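You operate a simulated robot arm through the tools that you are given. There is no shell and no other tool.

Carry out the task below with a simulated two-armed robot. There is one attempt and no reset: what you move stays moved.

JOB
Set the thermostat's sensor dial to suit the green floor probe.
Fine: test it in the cool block till the thermostat shows 25 C; put it back in its hole and switch off.

The check looks at the end state, three seconds after you hand in, the way a careful person would. Anything else that was tipped, shoved, dropped, spilled or broken makes it a failure.

ROBOT AND FRAMES
Two 7-joint arms with two-finger parallel grippers on one trunk that stands fixed in place. Base frame: the origin is at the foot of the trunk, x ahead of it, y to its left, z up; the work surface is at about z = 885. Readings come in mm, rad, newtons and seconds.
The left shoulder is at [64, 182, 1137], the right one opposite. With the tool pointing down near the work surface each hand reaches from about 300 to 740 mm from the base axis, measured 20 degrees to its own side. Payload 3.91 kg a hand.
The tool frame of a hand sits at the grasp point between the pads (the TCP): z along the fingers, y along the line on which they close. The tips reach 30 mm beyond it. The gripper opens to 110 mm. The fingers are 20 mm wide and 10 mm thick; the gripper's body (48 by 112 mm) begins 55 mm behind the TCP.
Orientation is that of the tool frame in the base frame, as [roll, pitch, yaw] about the fixed x, y, z axes, in that order (R = Rz(yaw) Ry(pitch) Rx(roll)). With the fingers straight down and closing along the base's y, the tool's x points along the base's -x, its y along +y and its z along -z.

CONTROLS
- The arms move only by the tool servo_tool. It takes "left_rows", "right_rows" or both (then of equal length, played together; a hand with none holds still); each is a list of rows, each a list of 3 entries, a list of its own where there are three numbers: the shift along the tool's x, y, z in mm, then the turn, a rotation vector about the tool's x, y, z in rad, then the finger opening in mm, from 0 to 110. In form: [[[x, y, z], [wx, wy, wz], jaw], ...]. A call has 1 to 20 rows; each row is the pose to reach, as a shift and turn from the pose commanded when the call began, along the tool's axes at that moment. A row lasts 0.2 s, in which the tool goes at most 50 mm and 0.15 rad; a call with a longer step from one row to the next is refused whole, and so is a gripper value outside its range. A pose out of reach is approached as far as the arm can. The call stops where the force on the tool passes 40 N (or 10 N more than at its start, if that is more) or the arm is blocked; 0.2 s more then pass. The fingers move at their own pace (about 72 mm/s each) and stop on an object; they squeeze with about 39 N. The grip force told is the motor's: it shows also when the fingers shut on nothing. Time passes only in rows, and 0.2 s behind the last, so rows that repeat a pose let the fingers close. The reply holds the time, the measured pose of the TCP, the force on the tool along the base axes, the opening and the grip force, in the units named above and with some noise, with the torque about the TCP (base axes, N m) and any sound that the robot's microphone picked up.
- Cameras (640 x 400 px; columns grow to the right, rows downward): "scene" is now at [202.7, 19.1, 1338]; the picture's right is [0.25, -0.97, 0.00], its down [-0.54, -0.14, -0.83] and it looks along [0.80, 0.21, -0.56] (base axes); focal length 214 px, centre (320, 200). "left" rides on the left gripper at [72, -17, -103] in its tool frame; the picture's right is [0.23, 0.97, 0.00], its down [-0.76, 0.18, -0.62] and it looks along [-0.61, 0.14, 0.78] (tool axes); focal length 222 px, centre (320, 200). "right" rides on the right gripper at [72, 17, -103] in its tool frame; the picture's right is [-0.23, 0.97, 0.00], its down [-0.76, -0.18, -0.62] and it looks along [-0.61, -0.14, 0.78] (tool axes); focal length 222 px, centre (320, 200). There is no depth. A picture from a camera that has moved, and an enlarged one, comes with that camera's place and axes in the base frame and with its lens. The place of the scene camera against the robot may be out by one fixed shift of up to 12 mm in any direction.
- capture(camera): a new picture of that camera. It takes no simulated time.
- slide_trunk(by): slides the trunk up (or, below 0, down) by that many mm; the arms and the scene camera ride with it, the base frame stays. It gives what a move gives, with no picture.
- head_to(pan, tilt): turns the head with the scene camera to pan (to the left, within 1.396 rad either way) and tilt (down, from -0.506 to 1.204), counted from straight ahead of the robot. It gives what a move gives.
- inspect(camera, box): a new picture of the part [left, top, right, bottom] of that camera's present view, enlarged. It takes no simulated time.
- close_job(): hands the job in; it is judged then, once.

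Nothing tells you positions but the pictures and the camera data. Unless the task says otherwise, let go and move clear before handing in.

The tools are called after "Call:" by a JSON object that holds its "op" and its "data". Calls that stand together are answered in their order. servo_tool: Moves the arms, as the interface text tells. Its arguments: {"type":"object","properties":{"left_rows":{"type":"array"},"right_rows":{"type":"array"}},"required":[]} The other tools are called the same way: slide_trunk (by) slides the trunk up or down; head_to (pan, tilt) turns the head that bears the scene camera; capture (camera) takes a picture; inspect (camera, box) takes an enlarged picture of a part of a camera's view; close_job () hands the job in.

At the start:

```text
time_s: 0.0
left_ee_pos: [367.9, 227.0, 1224.1]
left_orientation: [-3.14, 0.0, -3.14]
left_force: [-0.4, 0.1, 0.6]
left_wrist_torque: [-0.02, -0.01, -0.02]
left_finger_gap: 110.2
left_finger_force: 0.0
right_ee_pos: [463.8, -179.1, 1164.1]
right_orientation: [-3.14, 0.0, 3.141]
right_force: [-0.2, -0.2, 0.7]
right_wrist_torque: [-0.03, -0.01, 0.0]
right_finger_gap: 110.0
right_finger_force: 0.1
trunk travel left (down, up): [-400.0, 114.0]
head pan, tilt: [0.255, 0.588]
```

scene: 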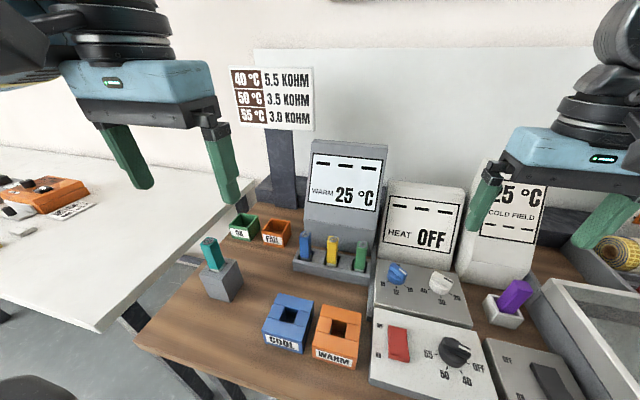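
right: 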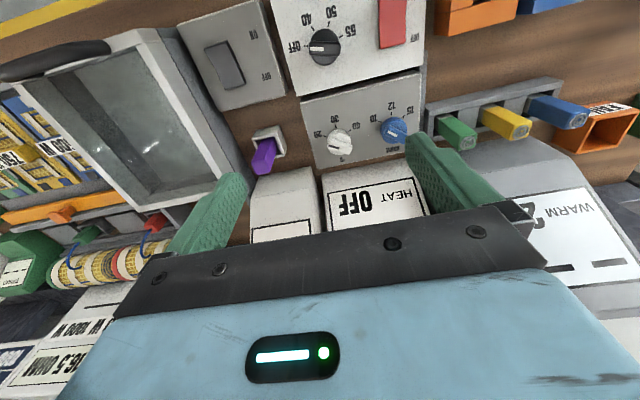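
left: 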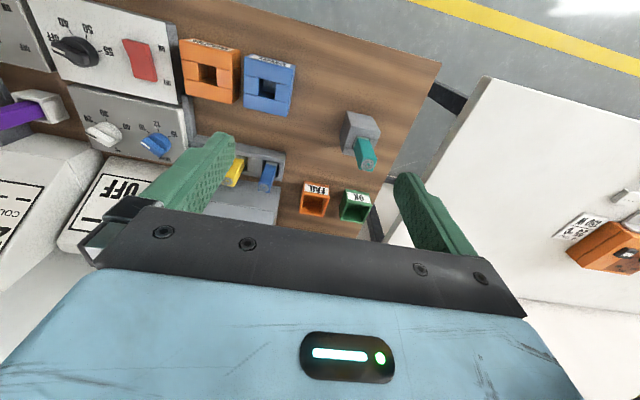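

I see a bench with a thermostat, a probe rack (blue, yellow, green), cool and warm blocks, and a panel with two dials and a switch. I'll look closer before moving anything.

Call:
{"op": "inspect", "data": {"camera": "scene", "box": [360, 250, 500, 400]}}

Call:
{"op": "inspect", "data": {"camera": "scene", "box": [280, 130, 480, 290]}}

Call:
{"op": "inspect", "data": {"camera": "right", "box": [180, 0, 440, 170]}}

Call:
{"op": "inspect", "data": {"camera": "scene", "box": [220, 50, 330, 140]}}

Call:
{"op": "inspect", "data": {"camera": "scene", "box": [190, 200, 380, 380]}}

```text
2.67 times, centred on (430, 325) of scene
camera zoom: at [202.7, 19.1, 1338.0], right [0.25, -0.97, 0.0], down [-0.54, -0.14, -0.83], along [0.8, 0.21, -0.56], focal length 572 px, centre (27, -133)
```

zoom: 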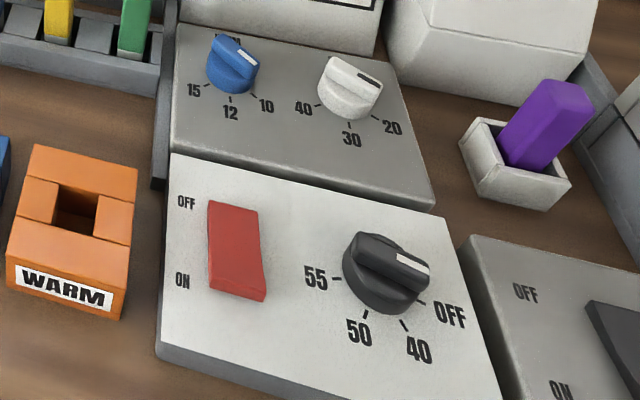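

```text
2.50 times, centred on (380, 210) of scene
camera zoom: at [202.7, 19.1, 1338.0], right [0.25, -0.97, 0.0], down [-0.54, -0.14, -0.83], along [0.8, 0.21, -0.56], focal length 536 px, centre (170, 175)
```

zoom: 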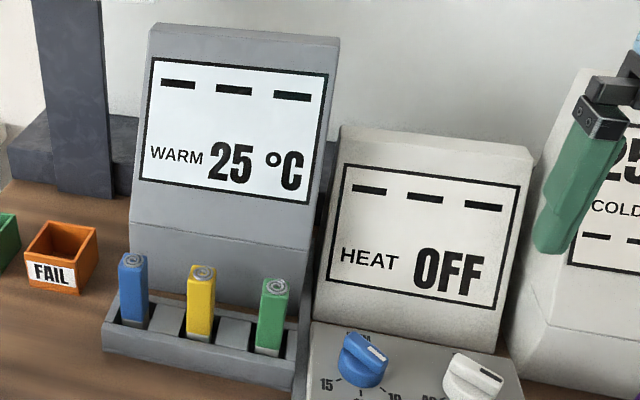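

```text
2.35 times, centred on (310, 85) of right
camera zoom: at [392.4, -162.7, 1267.0], right [0.23, 0.97, 0.0], down [0.76, -0.18, 0.62], along [0.61, -0.14, -0.78], focal length 523 px, centre (344, 471)
```

zoom: 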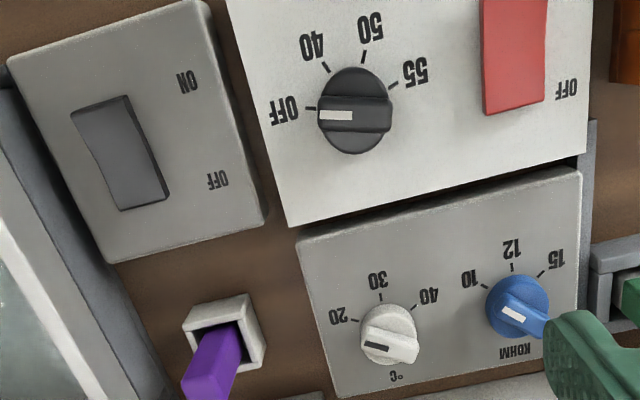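

```text
4.44 times, centred on (275, 95) of scene
camera zoom: at [202.7, 19.1, 1338.0], right [0.25, -0.97, 0.0], down [-0.54, -0.14, -0.83], along [0.8, 0.21, -0.56], focal length 953 px, centre (520, 667)
```

zoom: 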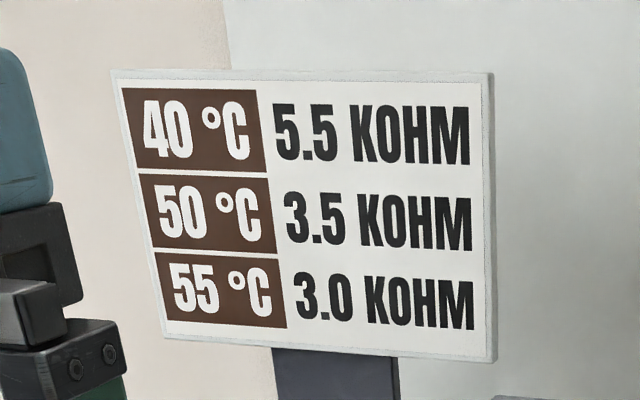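

```text
2.22 times, centred on (285, 290) of scene
camera zoom: at [202.7, 19.1, 1338.0], right [0.25, -0.97, 0.0], down [-0.54, -0.14, -0.83], along [0.8, 0.21, -0.56], focal length 477 px, centre (398, 0)
```

zoom: 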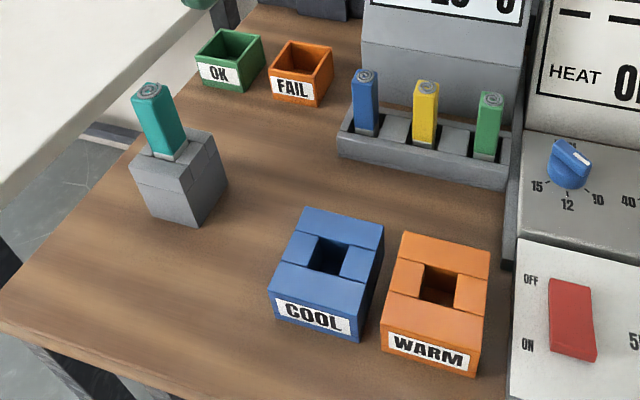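

I need a wider survey of the bench to find which panel is the thermostat and which switch belongs to it. I'll turn the head to the right.

Call:
{"op": "head_to", "data": {"pan": -0.25, "tilt": 0.75}}

Call:
{"op": "capture", "data": {"camera": "scene"}}

Call:
{"op": "capture", "data": {"camera": "right"}}

```text
time_s: 0.9
left_ee_pos: [368.2, 227.3, 1224.5]
left_orientation: [-3.141, 0.0, 3.14]
left_force: [-0.1, -0.4, 0.2]
left_wrist_torque: [0.02, 0.01, -0.03]
left_finger_gap: 110.0
left_finger_force: 0.0
right_ee_pos: [465.4, -179.3, 1164.9]
right_orientation: [3.141, 0.0, -3.141]
right_force: [-0.2, -0.7, 0.2]
right_wrist_torque: [-0.01, 0.0, -0.01]
right_finger_gap: 110.0
right_finger_force: 0.0
trunk travel left (down, up): [-400.0, 114.0]
head pan, tilt: [-0.25, 0.75]
```

```text
taken
camera scene: at [197.2, -23.7, 1324.1], right [-0.25, -0.97, 0.0], down [-0.66, 0.17, -0.73], along [0.71, -0.18, -0.68], focal length 214 px, centre (320, 200)
```

scene: 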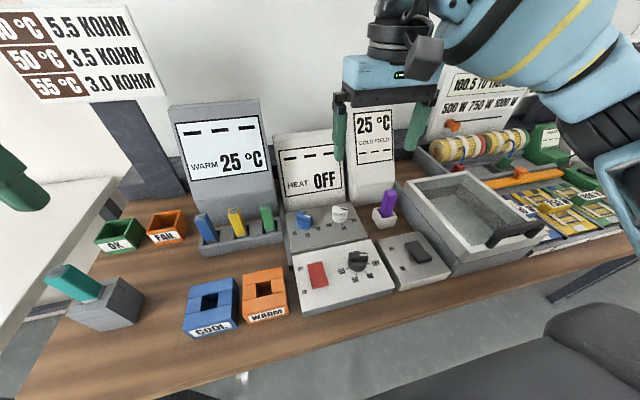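

```text
taken
camera right: at [392.4, -162.7, 1267.0], right [0.23, 0.97, 0.0], down [0.76, -0.18, 0.62], along [0.61, -0.14, -0.78], focal length 222 px, centre (320, 200)
```

right: 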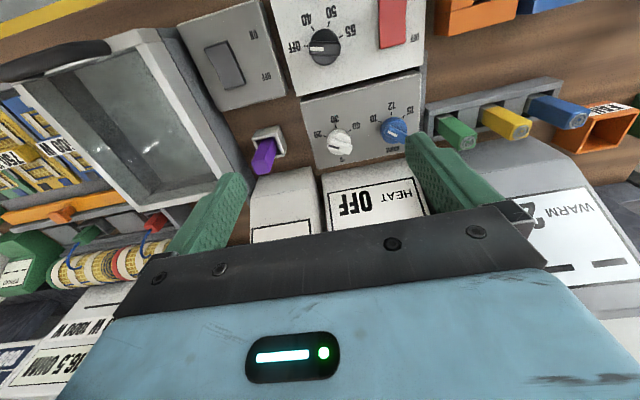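

The thermostat looks to be the "HEAT" display with the blue (kohm) and white (°C) dials in front of it. I'll bring the right hand over, well above everything, to read the dials and the switches closely.

Call:
{"op": "servo_tool", "data": {"right_rows": [[[2, 28, 20], [0, 0, 0], 110], [[4, 56, 45], [0, 0, 0], 60], [[6, 85, 70], [0, 0, 0], 10], [[9, 105, 84], [0, 0, 0], 0], [[9, 105, 84], [0, 0, 0], 0]]}}

Call:
{"op": "capture", "data": {"camera": "right"}}

Call:
{"op": "capture", "data": {"camera": "scene"}}

```text
time_s: 2.1
left_ee_pos: [367.3, 227.5, 1224.0]
left_orientation: [-3.14, 0.0, -3.141]
left_force: [0.9, 0.5, 0.4]
left_wrist_torque: [0.02, 0.01, -0.02]
left_finger_gap: 109.8
left_finger_force: 0.1
right_ee_pos: [455.0, -72.5, 1078.3]
right_orientation: [-3.141, 0.001, -3.141]
right_force: [0.5, 0.0, -0.4]
right_wrist_torque: [-0.01, -0.02, -0.04]
right_finger_gap: 0.1
right_finger_force: 28.0
trunk travel left (down, up): [-400.0, 114.0]
head pan, tilt: [-0.25, 0.75]
```

```text
taken
camera right: at [383.4, -57.0, 1181.7], right [0.23, 0.97, 0.0], down [0.76, -0.18, 0.62], along [0.61, -0.14, -0.78], focal length 222 px, centre (320, 200)
```

right: 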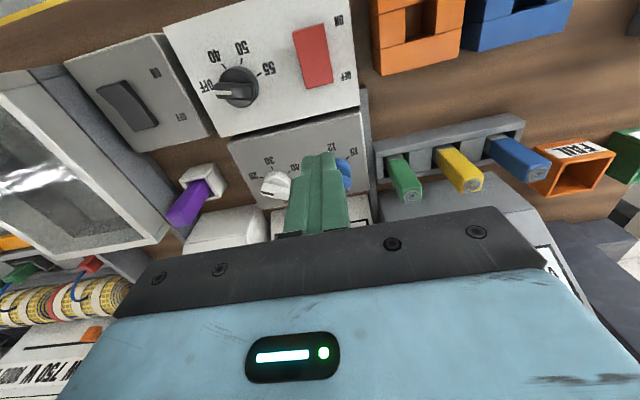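

```text
taken
camera scene: at [197.1, -23.9, 1324.1], right [-0.25, -0.97, 0.0], down [-0.66, 0.17, -0.73], along [0.71, -0.18, -0.68], focal length 214 px, centre (320, 200)
```

scene: 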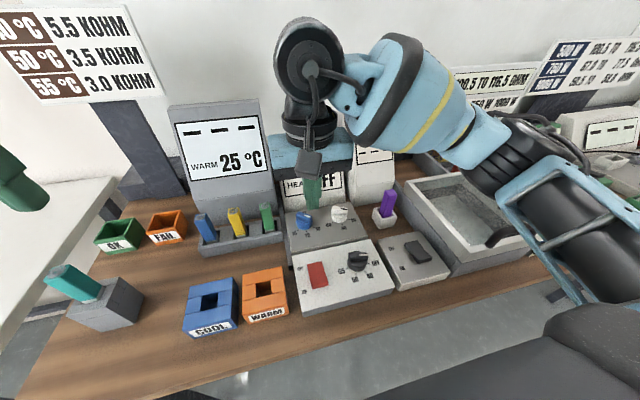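

The closed fingers hide the blue dial, so I'll pull the hand back toward the robot for a clear view.

Call:
{"op": "servo_tool", "data": {"right_rows": [[[35, -20, 0], [0, 0, 0], 0], [[70, -40, 0], [0, 0, 0], 0], [[70, -40, 0], [0, 0, 0], 0]]}}

Call:
{"op": "capture", "data": {"camera": "right"}}

Call:
{"op": "inspect", "data": {"camera": "right", "box": [200, 60, 440, 210]}}

Call:
{"op": "inspect", "data": {"camera": "scene", "box": [270, 170, 450, 310]}}

Call:
{"op": "inspect", "data": {"camera": "scene", "box": [420, 20, 640, 160]}}

```text
time_s: 2.9
left_ee_pos: [368.1, 227.8, 1224.3]
left_orientation: [-3.139, -0.001, 3.14]
left_force: [0.3, -0.1, -0.5]
left_wrist_torque: [0.02, 0.02, -0.01]
left_finger_gap: 109.7
left_finger_force: 0.0
right_ee_pos: [386.1, -114.9, 1080.9]
right_orientation: [-3.141, 0.0, -3.141]
right_force: [-0.2, -1.2, -0.5]
right_wrist_torque: [0.0, -0.03, -0.02]
right_finger_gap: 0.0
right_finger_force: 37.9
trunk travel left (down, up): [-400.0, 114.0]
head pan, tilt: [-0.25, 0.75]
```

```text
taken
camera right: at [313.2, -98.0, 1182.9], right [0.23, 0.97, 0.0], down [0.76, -0.18, 0.62], along [0.61, -0.14, -0.78], focal length 222 px, centre (320, 200)
```

right: 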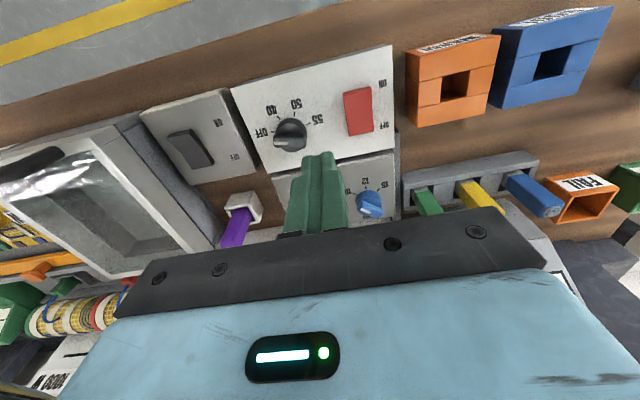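

```text
2.67 times, centred on (320, 135) of right
camera zoom: at [313.2, -98.0, 1182.9], right [0.23, 0.97, 0.0], down [0.76, -0.18, 0.62], along [0.61, -0.14, -0.78], focal length 592 px, centre (320, 373)
```

zoom: 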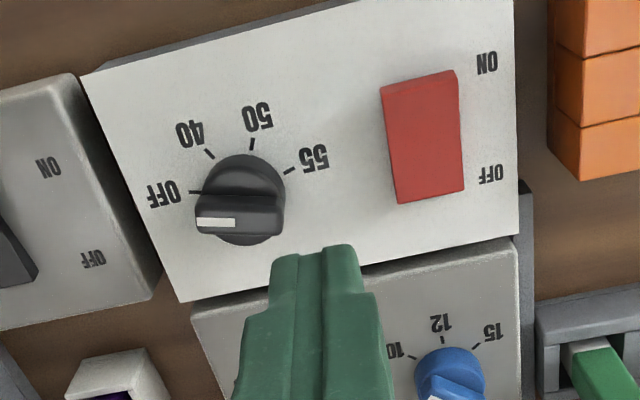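

```text
2.86 times, centred on (360, 240) of scene
camera zoom: at [197.4, -23.6, 1324.0], right [-0.25, -0.97, 0.0], down [-0.66, 0.17, -0.73], along [0.71, -0.18, -0.68], focal length 613 px, centre (206, 86)
```

zoom: 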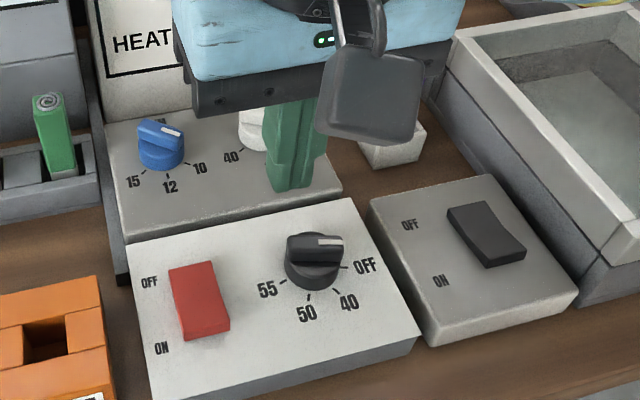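

```text
2.86 times, centred on (530, 90) of scene
camera zoom: at [197.4, -23.6, 1324.0], right [-0.25, -0.97, 0.0], down [-0.66, 0.17, -0.73], along [0.71, -0.18, -0.68], focal length 613 px, centre (-280, 514)
```

zoom: 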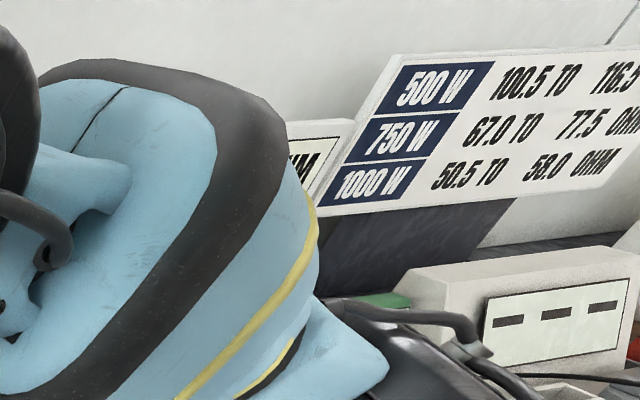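

The blue dial reads about 10 kohm and the black heater dial is at OFF; both rockers look off. I take the red rocker to span x≈381–438, y≈-71, and its near end is ON, so I'll hover closed fingers over that end.

Call:
{"op": "servo_tool", "data": {"right_rows": [[[-3, 22, 30], [0, 0, 0], 0], [[-6, 44, 60], [0, 0, 0], 0], [[-6, 44, 90], [0, 0, 0], 0], [[-6, 44, 100], [0, 0, 0], 0], [[-6, 44, 100], [0, 0, 0], 0]]}}

Call:
{"op": "inspect", "data": {"camera": "scene", "box": [230, 170, 450, 330]}}

Call:
{"op": "capture", "data": {"camera": "right"}}

Call:
{"op": "capture", "data": {"camera": "left"}}

```text
time_s: 4.1
left_ee_pos: [368.0, 227.9, 1224.1]
left_orientation: [-3.14, 0.001, -3.141]
left_force: [-0.5, 0.3, 0.0]
left_wrist_torque: [0.03, -0.01, -0.02]
left_finger_gap: 110.2
left_finger_force: 0.0
right_ee_pos: [392.3, -70.8, 978.8]
right_orientation: [-3.139, 0.001, -3.141]
right_force: [0.6, -0.4, -0.2]
right_wrist_torque: [-0.02, 0.01, 0.01]
right_finger_gap: 0.0
right_finger_force: 37.7
trunk travel left (down, up): [-400.0, 114.0]
head pan, tilt: [-0.25, 0.75]
```

```text
2.50 times, centred on (340, 250) of scene
camera zoom: at [197.1, -23.9, 1324.1], right [-0.25, -0.97, 0.0], down [-0.66, 0.17, -0.73], along [0.71, -0.18, -0.68], focal length 536 px, centre (270, 75)
```

zoom: 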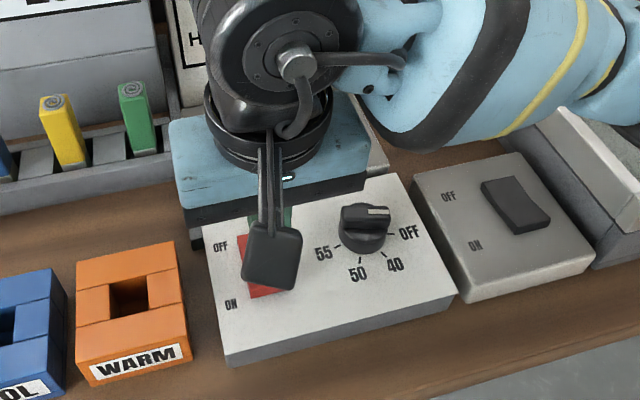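

```text
taken
camera right: at [319.5, -53.2, 1082.4], right [0.23, 0.97, 0.0], down [0.76, -0.18, 0.62], along [0.61, -0.14, -0.78], focal length 222 px, centre (320, 200)
```

right: 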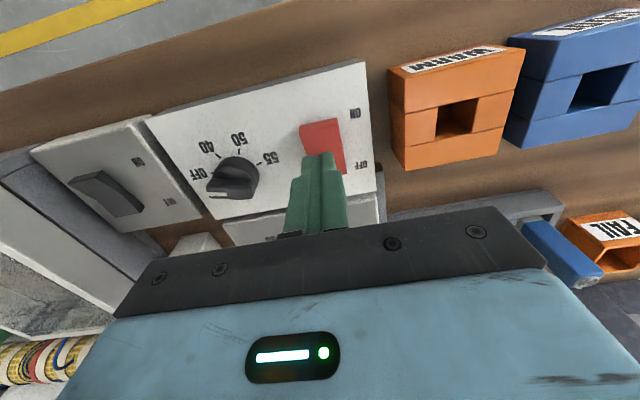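

```text
taken
camera left: at [294.6, 209.9, 1327.1], right [-0.23, 0.97, 0.0], down [0.76, 0.18, 0.62], along [0.61, 0.14, -0.78], focal length 222 px, centre (320, 200)
```

left: 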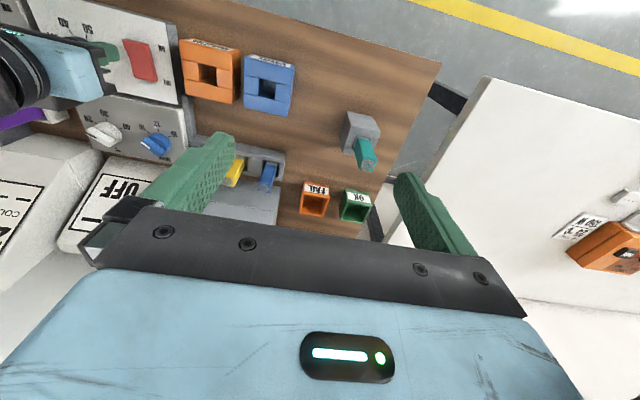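

The fingers are lined up over the rocker's near (ON) end. I'll lower slowly and watch the force.

Call:
{"op": "servo_tool", "data": {"right_rows": [[[4, 0, 5], [0, 0, 0], 0], [[4, 0, 10], [0, 0, 0], 0], [[4, 0, 15], [0, 0, 0], 0], [[4, 0, 20], [0, 0, 0], 0], [[4, 0, 24], [0, 0, 0], 0], [[4, 0, 28], [0, 0, 0], 0], [[4, 0, 31], [0, 0, 0], 0]]}}

Call:
{"op": "inspect", "data": {"camera": "scene", "box": [230, 170, 450, 330]}}

```text
time_s: 5.7
left_ee_pos: [366.8, 228.1, 1225.3]
left_orientation: [-3.141, -0.001, 3.141]
left_force: [-0.1, -0.3, 0.2]
left_wrist_torque: [-0.02, -0.02, 0.02]
left_finger_gap: 110.1
left_finger_force: 0.1
right_ee_pos: [388.3, -70.3, 948.4]
right_orientation: [-3.14, 0.0, 3.141]
right_force: [1.0, 0.3, -0.4]
right_wrist_torque: [0.02, -0.03, 0.03]
right_finger_gap: 0.2
right_finger_force: 37.5
trunk travel left (down, up): [-400.0, 114.0]
head pan, tilt: [-0.25, 0.75]
```

```text
2.50 times, centred on (340, 250) of scene
camera zoom: at [197.2, -23.8, 1324.0], right [-0.25, -0.97, 0.0], down [-0.66, 0.17, -0.73], along [0.71, -0.18, -0.68], focal length 536 px, centre (270, 75)
```

zoom: 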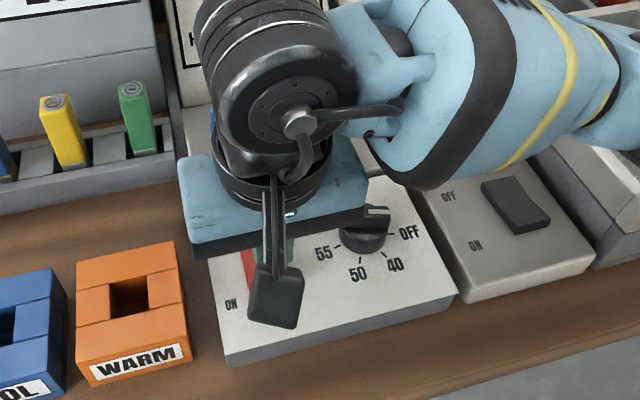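

Not yet touching at a tip height of about 918. I'll go on down in small steps.

Call:
{"op": "servo_tool", "data": {"right_rows": [[[0, 0, 3], [0, 0, 0], 0], [[0, 0, 6], [0, 0, 0], 0], [[0, 0, 8], [0, 0, 0], 0], [[0, 0, 10], [0, 0, 0], 0], [[0, 0, 12], [0, 0, 0], 0]]}}

Call:
{"op": "capture", "data": {"camera": "right"}}

```text
time_s: 6.9
left_ee_pos: [367.1, 228.2, 1224.3]
left_orientation: [-3.14, 0.0, -3.141]
left_force: [-0.3, -0.1, 0.3]
left_wrist_torque: [-0.02, 0.0, 0.02]
left_finger_gap: 109.9
left_finger_force: 0.1
right_ee_pos: [388.0, -71.9, 935.5]
right_orientation: [3.14, 0.0, -3.141]
right_force: [-0.2, 0.2, -0.2]
right_wrist_torque: [0.01, -0.01, 0.02]
right_finger_gap: 0.0
right_finger_force: 37.8
trunk travel left (down, up): [-400.0, 114.0]
head pan, tilt: [-0.25, 0.75]
```

```text
taken
camera right: at [315.1, -53.7, 1039.5], right [0.23, 0.97, 0.0], down [0.76, -0.18, 0.62], along [0.61, -0.14, -0.78], focal length 222 px, centre (320, 200)
```

right: 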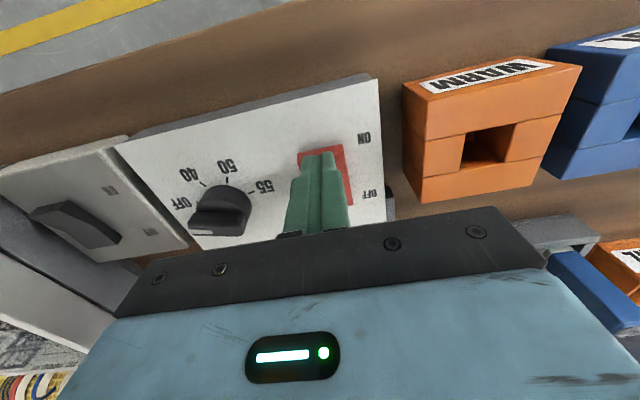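

Call:
{"op": "servo_tool", "data": {"right_rows": [[[0, 0, 2], [0, 0, 0], 0], [[0, 0, 4], [0, 0, 0], 0], [[0, 0, 6], [0, 0, 0], 0]]}}

Call:
{"op": "inspect", "data": {"camera": "right", "box": [240, 100, 400, 200]}}

```text
time_s: 7.7
left_ee_pos: [367.4, 227.3, 1223.1]
left_orientation: [-3.139, -0.001, 3.14]
left_force: [-0.1, -0.6, -0.7]
left_wrist_torque: [-0.03, -0.01, 0.0]
left_finger_gap: 109.9
left_finger_force: 0.1
right_ee_pos: [387.6, -69.4, 929.7]
right_orientation: [-3.142, 0.0, 3.141]
right_force: [-0.9, -0.2, 1.9]
right_wrist_torque: [-0.04, 0.05, -0.02]
right_finger_gap: 0.0
right_finger_force: 37.7
trunk travel left (down, up): [-400.0, 114.0]
head pan, tilt: [-0.25, 0.75]
```

```text
4.00 times, centred on (320, 150) of right
camera zoom: at [314.9, -52.6, 1034.1], right [0.23, 0.97, 0.0], down [0.76, -0.18, 0.62], along [0.61, -0.14, -0.78], focal length 888 px, centre (320, 400)
```

zoom: 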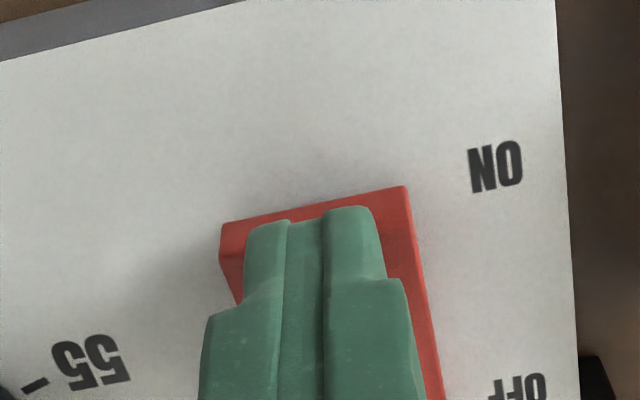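

Contact has just begun at a tip height of about 900. I'll press on gently.

Call:
{"op": "servo_tool", "data": {"right_rows": [[[0, 0, 1.5], [0, 0, 0], 0], [[0, 0, 3], [0, 0, 0], 0], [[0, 0, 4.5], [0, 0, 0], 0]]}}

Call:
{"op": "inspect", "data": {"camera": "right", "box": [240, 100, 400, 200]}}

```text
time_s: 8.5
left_ee_pos: [366.4, 226.5, 1225.1]
left_orientation: [-3.141, 0.0, -3.142]
left_force: [0.5, 0.0, 0.7]
left_wrist_torque: [-0.01, 0.01, 0.0]
left_finger_gap: 109.9
left_finger_force: 0.1
right_ee_pos: [386.5, -69.6, 926.3]
right_orientation: [3.141, 0.001, -3.142]
right_force: [-0.5, -0.8, 7.7]
right_wrist_torque: [-0.01, -0.08, -0.03]
right_finger_gap: 0.2
right_finger_force: 37.8
trunk travel left (down, up): [-400.0, 114.0]
head pan, tilt: [-0.25, 0.75]
```

```text
4.00 times, centred on (320, 150) of right
camera zoom: at [315.3, -53.2, 1030.0], right [0.23, 0.97, 0.0], down [0.76, -0.18, 0.62], along [0.61, -0.14, -0.78], focal length 888 px, centre (320, 400)
```

zoom: 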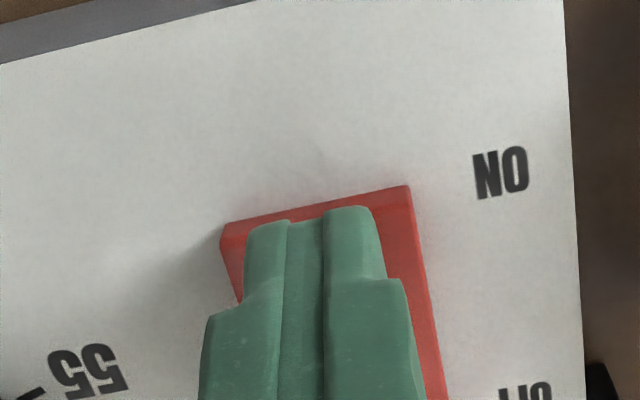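

Call:
{"op": "servo_tool", "data": {"right_rows": [[[0, 0, 1.5], [0, 0, 0], 0], [[0, 0, 3], [0, 0, 0], 0], [[0, 0, 4.5], [0, 0, 0], 0], [[0, 0, 4.5], [0, 0, 0], 0]]}}

Call:
{"op": "inspect", "data": {"camera": "right", "box": [240, 100, 400, 200]}}

Call:
{"op": "capture", "data": {"camera": "scene"}}

```text
time_s: 9.3
left_ee_pos: [366.2, 227.4, 1223.6]
left_orientation: [3.141, 0.0, 3.14]
left_force: [-0.1, 0.0, 0.5]
left_wrist_torque: [0.02, 0.0, 0.01]
left_finger_gap: 110.4
left_finger_force: 0.1
right_ee_pos: [387.2, -70.3, 926.6]
right_orientation: [3.136, 0.01, -3.141]
right_force: [-9.5, -5.3, 18.3]
right_wrist_torque: [-0.16, 0.05, -0.06]
right_finger_gap: 0.0
right_finger_force: 38.0
trunk travel left (down, up): [-400.0, 114.0]
head pan, tilt: [-0.25, 0.75]
stopped in row 3 (right hand): the force on the tool passed its limit at 44 N (the readings are from after the stop); the commanded pose is now the measured one
```

```text
4.00 times, centred on (320, 150) of right
camera zoom: at [314.6, -53.8, 1029.5], right [0.23, 0.97, 0.01], down [0.76, -0.18, 0.63], along [0.61, -0.14, -0.78], focal length 888 px, centre (320, 400)
```

zoom: 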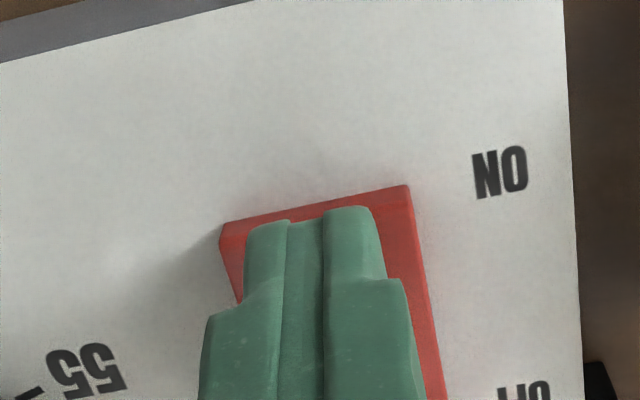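

```text
taken
camera scene: at [195.6, -24.2, 1324.1], right [-0.25, -0.97, 0.0], down [-0.66, 0.17, -0.73], along [0.71, -0.18, -0.68], focal length 214 px, centre (320, 200)
```

scene: 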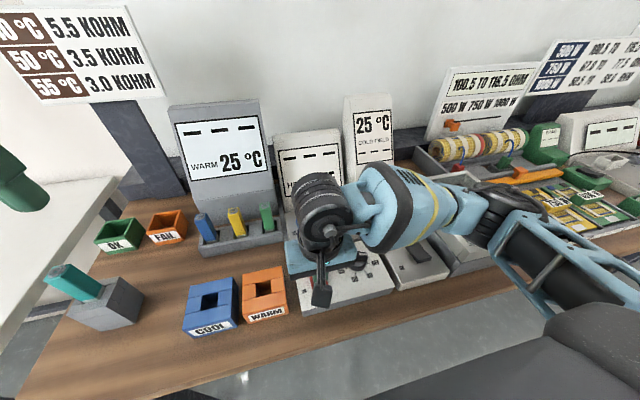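

The rocker bottomed out. I'll lift and check what the switch and displays show.

Call:
{"op": "servo_tool", "data": {"right_rows": [[[0, 0, -30], [0, 0, 0], 0], [[20, -30, -70], [0, 0, 0], 0], [[40, -60, -100], [0, 0, 0], 0], [[50, -100, -120], [0, 0, 0], 0], [[50, -140, -130], [0, 0, 0], 0], [[50, -140, -130], [0, 0, 0], 0]]}}

Call:
{"op": "capture", "data": {"camera": "right"}}

Call:
{"op": "inspect", "data": {"camera": "scene", "box": [160, 100, 460, 310]}}

Call:
{"op": "inspect", "data": {"camera": "left", "box": [0, 0, 300, 220]}}

```text
refused: row 2 steps farther than a row can; nothing moved
```

```text
taken
camera right: at [314.6, -53.8, 1029.5], right [0.23, 0.97, 0.01], down [0.76, -0.18, 0.63], along [0.61, -0.14, -0.78], focal length 222 px, centre (320, 200)
```

right: 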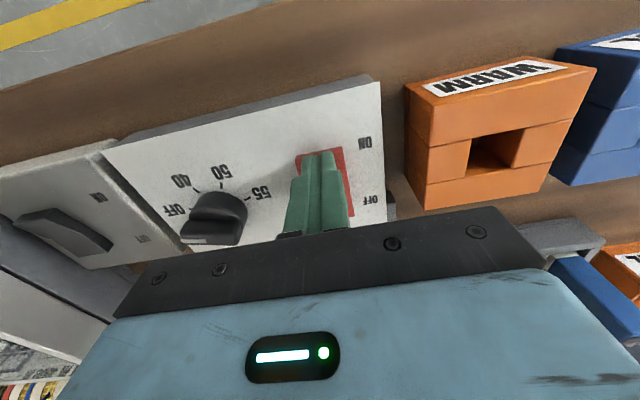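

```text
1.90 times, centred on (310, 205) of scene
camera zoom: at [195.6, -24.2, 1324.1], right [-0.25, -0.97, 0.0], down [-0.66, 0.17, -0.73], along [0.71, -0.18, -0.68], focal length 408 px, centre (339, 190)
```

zoom: 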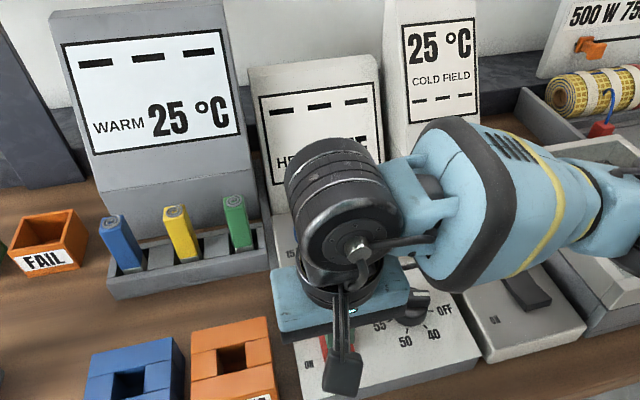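

```text
1.82 times, centred on (150, 110) of left
camera zoom: at [293.1, 209.6, 1327.2], right [-0.23, 0.97, 0.0], down [0.76, 0.18, 0.62], along [0.61, 0.14, -0.78], focal length 404 px, centre (629, 364)
```

zoom: 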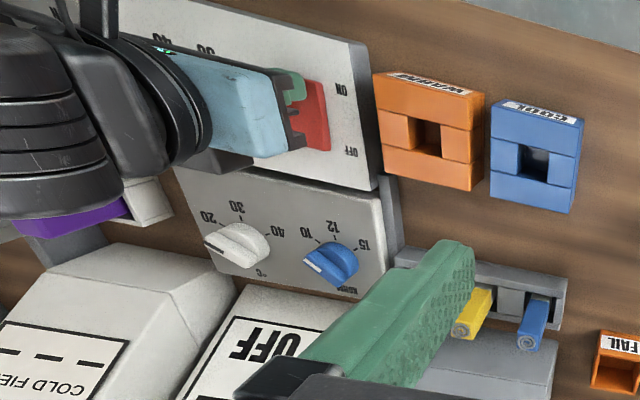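

Call:
{"op": "servo_tool", "data": {"right_rows": [[[0, 0, -30], [0, 0, 0], 0], [[10, -15, -70], [0, 0, 0], 0], [[20, -40, -100], [0, 0, 0], 0], [[40, -75, -120], [0, 0, 0], 0], [[50, -115, -130], [0, 0, 0], 0], [[60, -150, -140], [0, 0, 0], 0], [[60, -150, -140], [0, 0, 0], 0]]}}

Call:
{"op": "capture", "data": {"camera": "right"}}

Call:
{"op": "inspect", "data": {"camera": "scene", "box": [160, 100, 460, 310]}}

Call:
{"op": "inspect", "data": {"camera": "left", "box": [0, 0, 300, 220]}}

```text
time_s: 10.9
left_ee_pos: [368.6, 228.1, 1224.8]
left_orientation: [-3.14, 0.0, 3.14]
left_force: [0.6, -0.5, -0.7]
left_wrist_torque: [-0.01, 0.01, 0.02]
left_finger_gap: 109.8
left_finger_force: 0.0
right_ee_pos: [329.2, -220.3, 1062.4]
right_orientation: [3.139, 0.007, 3.141]
right_force: [0.3, -0.8, -1.0]
right_wrist_torque: [-0.01, 0.03, 0.01]
right_finger_gap: 0.0
right_finger_force: 37.4
trunk travel left (down, up): [-400.0, 114.0]
head pan, tilt: [-0.25, 0.75]
```

```text
taken
camera right: at [255.8, -203.0, 1165.2], right [0.23, 0.97, 0.0], down [0.76, -0.18, 0.63], along [0.61, -0.14, -0.78], focal length 222 px, centre (320, 200)
```

right: 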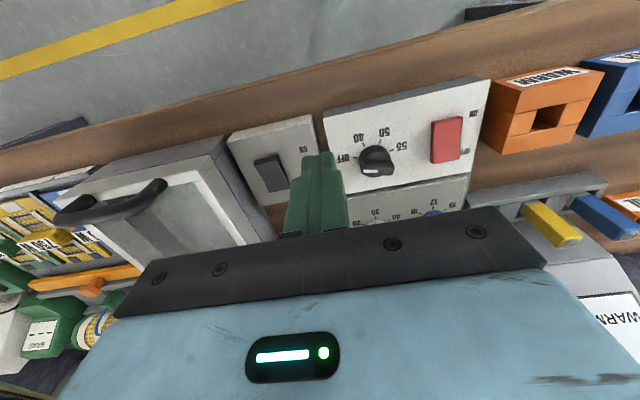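

```text
1.90 times, centred on (310, 205) of scene
camera zoom: at [197.7, -23.2, 1323.9], right [-0.25, -0.97, 0.0], down [-0.66, 0.17, -0.73], along [0.71, -0.18, -0.68], focal length 408 px, centre (339, 190)
```

zoom: 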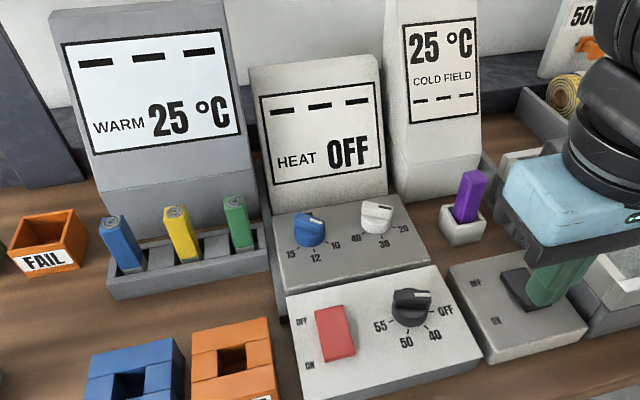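

```text
1.82 times, centred on (150, 110) of left
camera zoom: at [295.2, 210.6, 1326.8], right [-0.23, 0.97, 0.0], down [0.76, 0.18, 0.62], along [0.61, 0.14, -0.78], focal length 404 px, centre (629, 364)
```

zoom: 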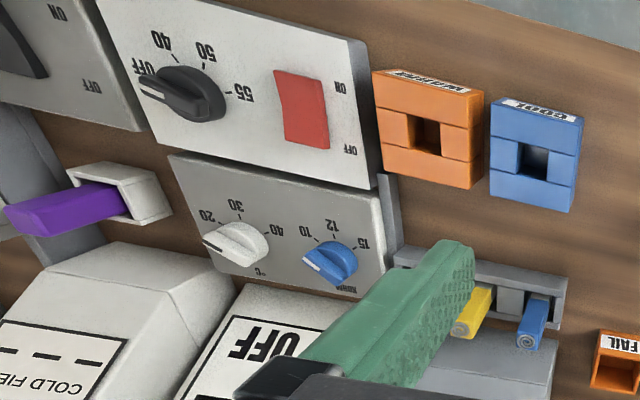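

The red rocker needs a closer comparison with how it looked before.

Call:
{"op": "inspect", "data": {"camera": "right", "box": [400, 90, 500, 180]}}

Call:
{"op": "inspect", "data": {"camera": "scene", "box": [300, 230, 480, 310]}}

Call:
{"op": "inspect", "data": {"camera": "left", "box": [40, 0, 190, 110]}}

```text
4.44 times, centred on (450, 135) of right
camera zoom: at [255.8, -203.0, 1165.2], right [0.23, 0.97, 0.0], down [0.76, -0.18, 0.63], along [0.61, -0.14, -0.78], focal length 987 px, centre (-258, 489)
```

zoom: 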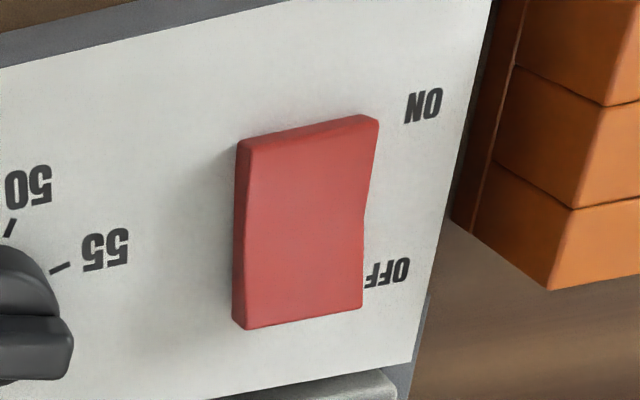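

```text
3.56 times, centred on (390, 270) of scene
camera zoom: at [197.7, -23.2, 1323.9], right [-0.25, -0.97, 0.0], down [-0.66, 0.17, -0.73], along [0.71, -0.18, -0.68], focal length 763 px, centre (71, -49)
```

zoom: 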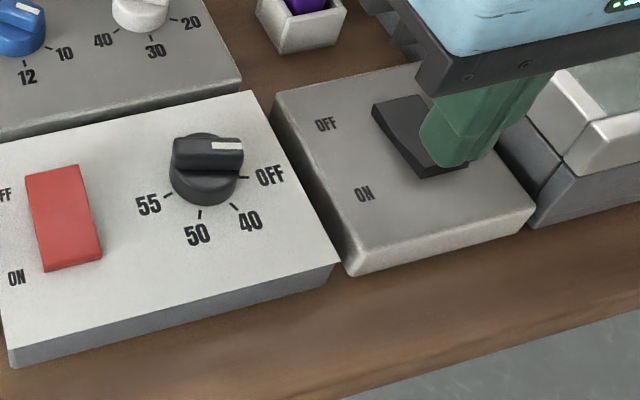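

```text
3.64 times, centred on (115, 55) of left
camera zoom: at [295.2, 210.6, 1326.8], right [-0.23, 0.97, 0.0], down [0.76, 0.18, 0.62], along [0.61, 0.14, -0.78], focal length 808 px, centre (1066, 727)
```

zoom: 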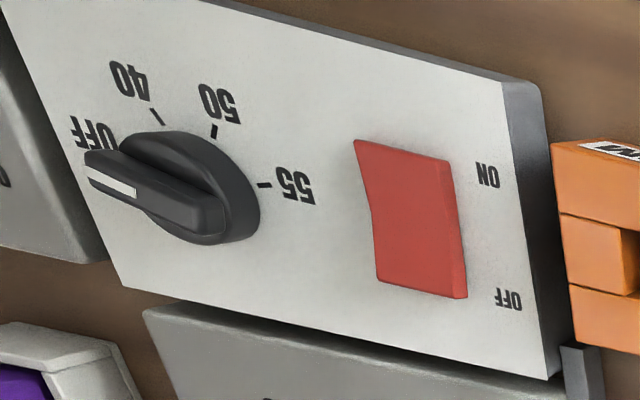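

Call:
{"op": "inspect", "data": {"camera": "right", "box": [230, 120, 330, 210]}}

Call:
{"op": "servo_tool", "data": {"right_rows": [[[0, 50, 0], [0, 0, 0], 0], [[0, 90, -20], [0, 0, 0], 0], [[0, 90, -20], [0, 0, 0], 0]]}}

Call:
{"op": "inspect", "data": {"camera": "right", "box": [160, 60, 420, 200]}}

```text
4.44 times, centred on (280, 165) of right
camera zoom: at [255.8, -203.0, 1165.2], right [0.23, 0.97, 0.0], down [0.76, -0.18, 0.63], along [0.61, -0.14, -0.78], focal length 987 px, centre (498, 356)
```

zoom: 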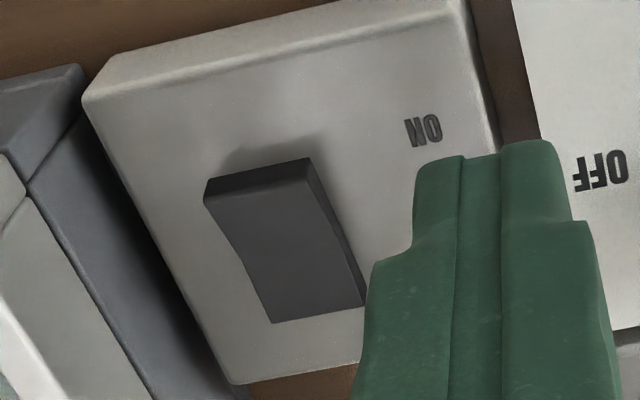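

```text
time_s: 11.7
left_ee_pos: [366.8, 227.4, 1223.9]
left_orientation: [-3.139, 0.0, 3.139]
left_force: [0.7, 0.2, -0.2]
left_wrist_torque: [0.01, -0.02, 0.01]
left_finger_gap: 109.9
left_finger_force: 0.1
right_ee_pos: [329.0, -130.3, 1086.6]
right_orientation: [3.139, 0.007, -3.14]
right_force: [0.2, -0.3, -0.6]
right_wrist_torque: [0.02, 0.01, 0.0]
right_finger_gap: 0.2
right_finger_force: 37.9
trunk travel left (down, up): [-400.0, 114.0]
head pan, tilt: [-0.25, 0.75]
```

```text
2.46 times, centred on (290, 130) of right
camera zoom: at [255.9, -113.7, 1189.1], right [0.23, 0.97, 0.0], down [0.76, -0.18, 0.63], along [0.61, -0.14, -0.78], focal length 547 px, centre (394, 372)
```

zoom: 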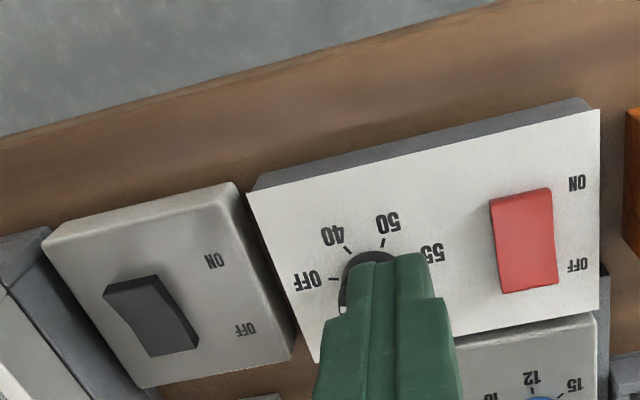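

The dark rocker clearly has its near end up (off); the red one looks flatter at the near end now. I'll turn the head back to the starting view to compare directly.

Call:
{"op": "head_to", "data": {"pan": 0.255, "tilt": 0.588}}

Call:
{"op": "inspect", "data": {"camera": "scene", "box": [360, 250, 500, 400]}}

Call:
{"op": "inspect", "data": {"camera": "scene", "box": [280, 130, 580, 330]}}

```text
time_s: 12.6
left_ee_pos: [367.7, 227.2, 1224.1]
left_orientation: [-3.139, 0.001, 3.138]
left_force: [0.5, -0.3, -0.5]
left_wrist_torque: [-0.01, 0.01, 0.03]
left_finger_gap: 109.9
left_finger_force: 0.0
right_ee_pos: [329.5, -130.3, 1086.9]
right_orientation: [3.138, 0.007, -3.139]
right_force: [1.5, -0.1, 0.0]
right_wrist_torque: [-0.03, -0.01, -0.04]
right_finger_gap: 0.0
right_finger_force: 38.0
trunk travel left (down, up): [-400.0, 114.0]
head pan, tilt: [0.255, 0.588]
```

```text
2.67 times, centred on (430, 325) of scene
camera zoom: at [202.8, 19.0, 1338.0], right [0.25, -0.97, 0.0], down [-0.54, -0.14, -0.83], along [0.81, 0.21, -0.56], focal length 572 px, centre (27, -133)
```

zoom: 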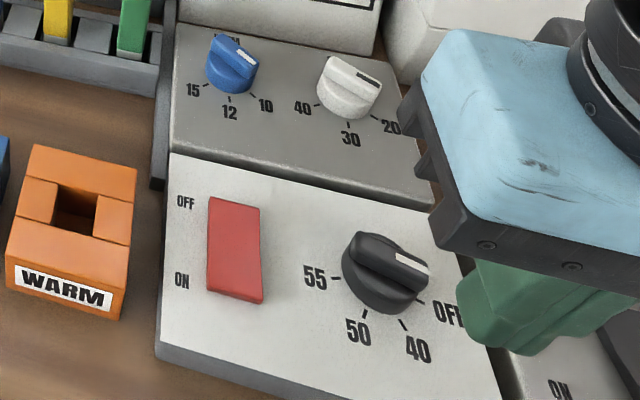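

```text
2.00 times, centred on (430, 230) of scene
camera zoom: at [202.8, 19.0, 1338.0], right [0.25, -0.97, 0.0], down [-0.54, -0.14, -0.83], along [0.81, 0.21, -0.56], focal length 429 px, centre (100, 140)
```

zoom: 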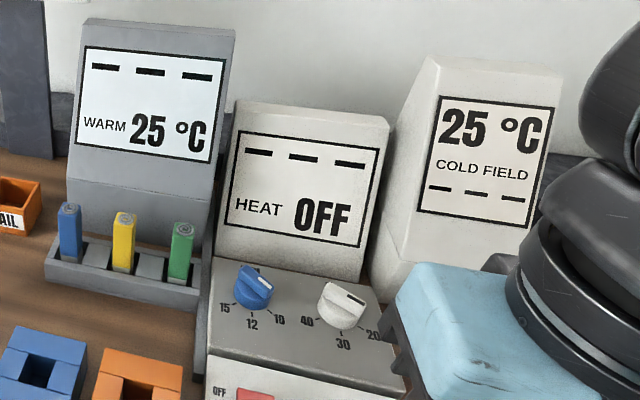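

The red rocker has tipped to ON, and the displays still show dashes, presumably because no probe is in a block. Next I'll bring the left hand above the rack to look at the green probe.

Call:
{"op": "servo_tool", "data": {"left_rows": [[[-18, -27, 24], [0, 0, 0], 110], [[-36, -54, 48], [0, 0, 0], 110], [[-55, -82, 72], [0, 0, 0], 110], [[-74, -110, 96], [0, 0, 0], 110], [[-93, -138, 120], [0, 0, 0], 110], [[-112, -167, 140], [0, 0, 0], 110], [[-112, -167, 140], [0, 0, 0], 110]]}}

Call:
{"op": "capture", "data": {"camera": "left"}}

Call:
{"op": "inspect", "data": {"camera": "left", "box": [180, 80, 420, 230]}}

Call:
{"op": "capture", "data": {"camera": "scene"}}

```text
time_s: 14.2
left_ee_pos: [478.6, 61.1, 1085.2]
left_orientation: [-3.138, 0.001, 3.139]
left_force: [-0.1, 0.4, -0.1]
left_wrist_torque: [0.01, -0.07, 0.0]
left_finger_gap: 110.1
left_finger_force: 0.1
right_ee_pos: [329.4, -129.6, 1086.4]
right_orientation: [3.137, 0.008, 3.141]
right_force: [-0.4, -1.1, -0.2]
right_wrist_torque: [0.02, 0.02, 0.02]
right_finger_gap: 0.0
right_finger_force: 38.0
trunk travel left (down, up): [-400.0, 114.0]
head pan, tilt: [0.255, 0.588]
```

```text
taken
camera left: at [405.0, 43.7, 1187.8], right [-0.23, 0.97, 0.0], down [0.76, 0.18, 0.62], along [0.61, 0.14, -0.78], focal length 222 px, centre (320, 200)
```

left: 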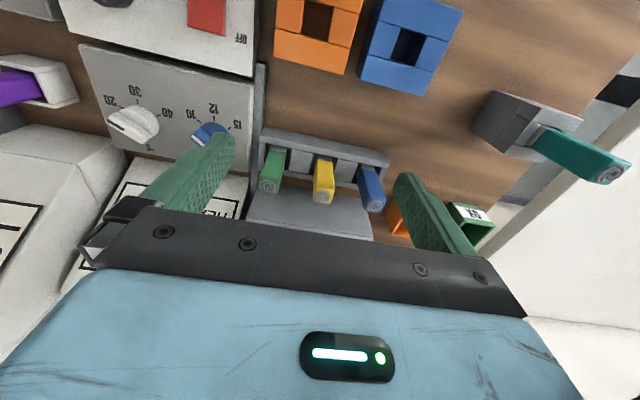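

```text
2.67 times, centred on (300, 155) of left
camera zoom: at [405.0, 43.7, 1187.8], right [-0.23, 0.97, 0.0], down [0.76, 0.18, 0.62], along [0.61, 0.14, -0.78], focal length 592 px, centre (373, 320)
```

zoom: 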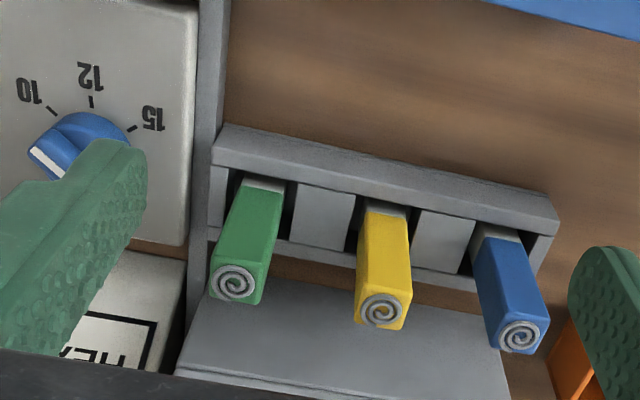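

```text
taken
camera scene: at [202.3, 19.6, 1338.1], right [0.25, -0.97, 0.0], down [-0.54, -0.14, -0.83], along [0.81, 0.21, -0.55], focal length 214 px, centre (320, 200)
```

scene: 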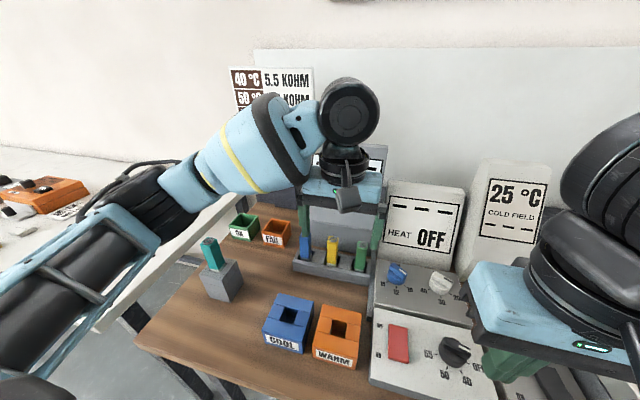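

The green probe stands at roughly (575, 17) with its top near z 950–970. I'll move closer for a second viewpoint to pin its height and position down.

Call:
{"op": "servo_tool", "data": {"left_rows": [[[-10, -20, 20], [0, 0, 0], 90], [[-20, -44, 45], [0, 0, 0], 70], [[-20, -44, 45], [0, 0, 0], 60], [[-20, -44, 45], [0, 0, 0], 60]]}}

Call:
{"op": "inspect", "data": {"camera": "left", "box": [240, 80, 440, 205]}}

Call:
{"op": "capture", "data": {"camera": "left"}}

```text
time_s: 15.2
left_ee_pos: [501.5, 17.1, 1039.0]
left_orientation: [-3.139, 0.002, -3.14]
left_force: [0.2, -0.5, -0.4]
left_wrist_torque: [-0.01, 0.0, 0.01]
left_finger_gap: 60.0
left_finger_force: 0.1
right_ee_pos: [329.1, -131.3, 1086.9]
right_orientation: [3.139, 0.007, 3.141]
right_force: [-0.7, 0.5, 0.4]
right_wrist_torque: [-0.02, 0.01, -0.02]
right_finger_gap: 0.1
right_finger_force: 38.2
trunk travel left (down, up): [-400.0, 114.0]
head pan, tilt: [0.255, 0.588]
```

```text
3.20 times, centred on (340, 142) of left
camera zoom: at [427.4, -0.9, 1141.5], right [-0.23, 0.97, 0.0], down [0.76, 0.18, 0.62], along [0.61, 0.14, -0.78], focal length 711 px, centre (256, 384)
```

zoom: 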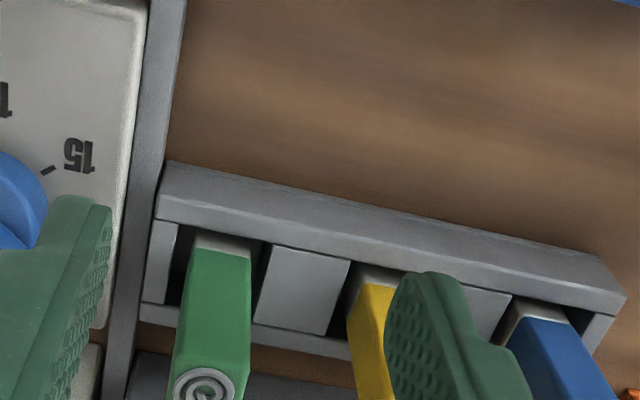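

```text
taken
camera left: at [427.4, -0.9, 1141.5], right [-0.23, 0.97, 0.0], down [0.76, 0.18, 0.62], along [0.61, 0.14, -0.78], focal length 222 px, centre (320, 200)
```

left: 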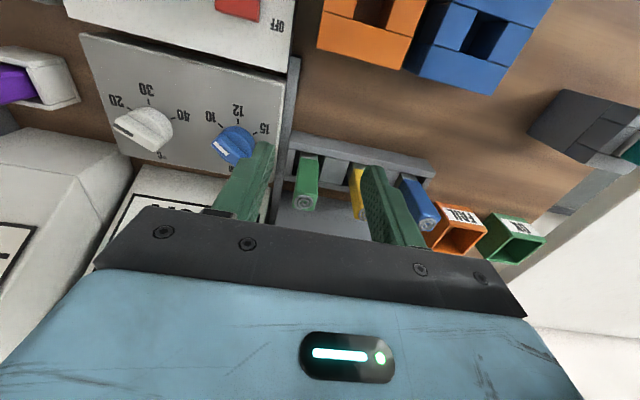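

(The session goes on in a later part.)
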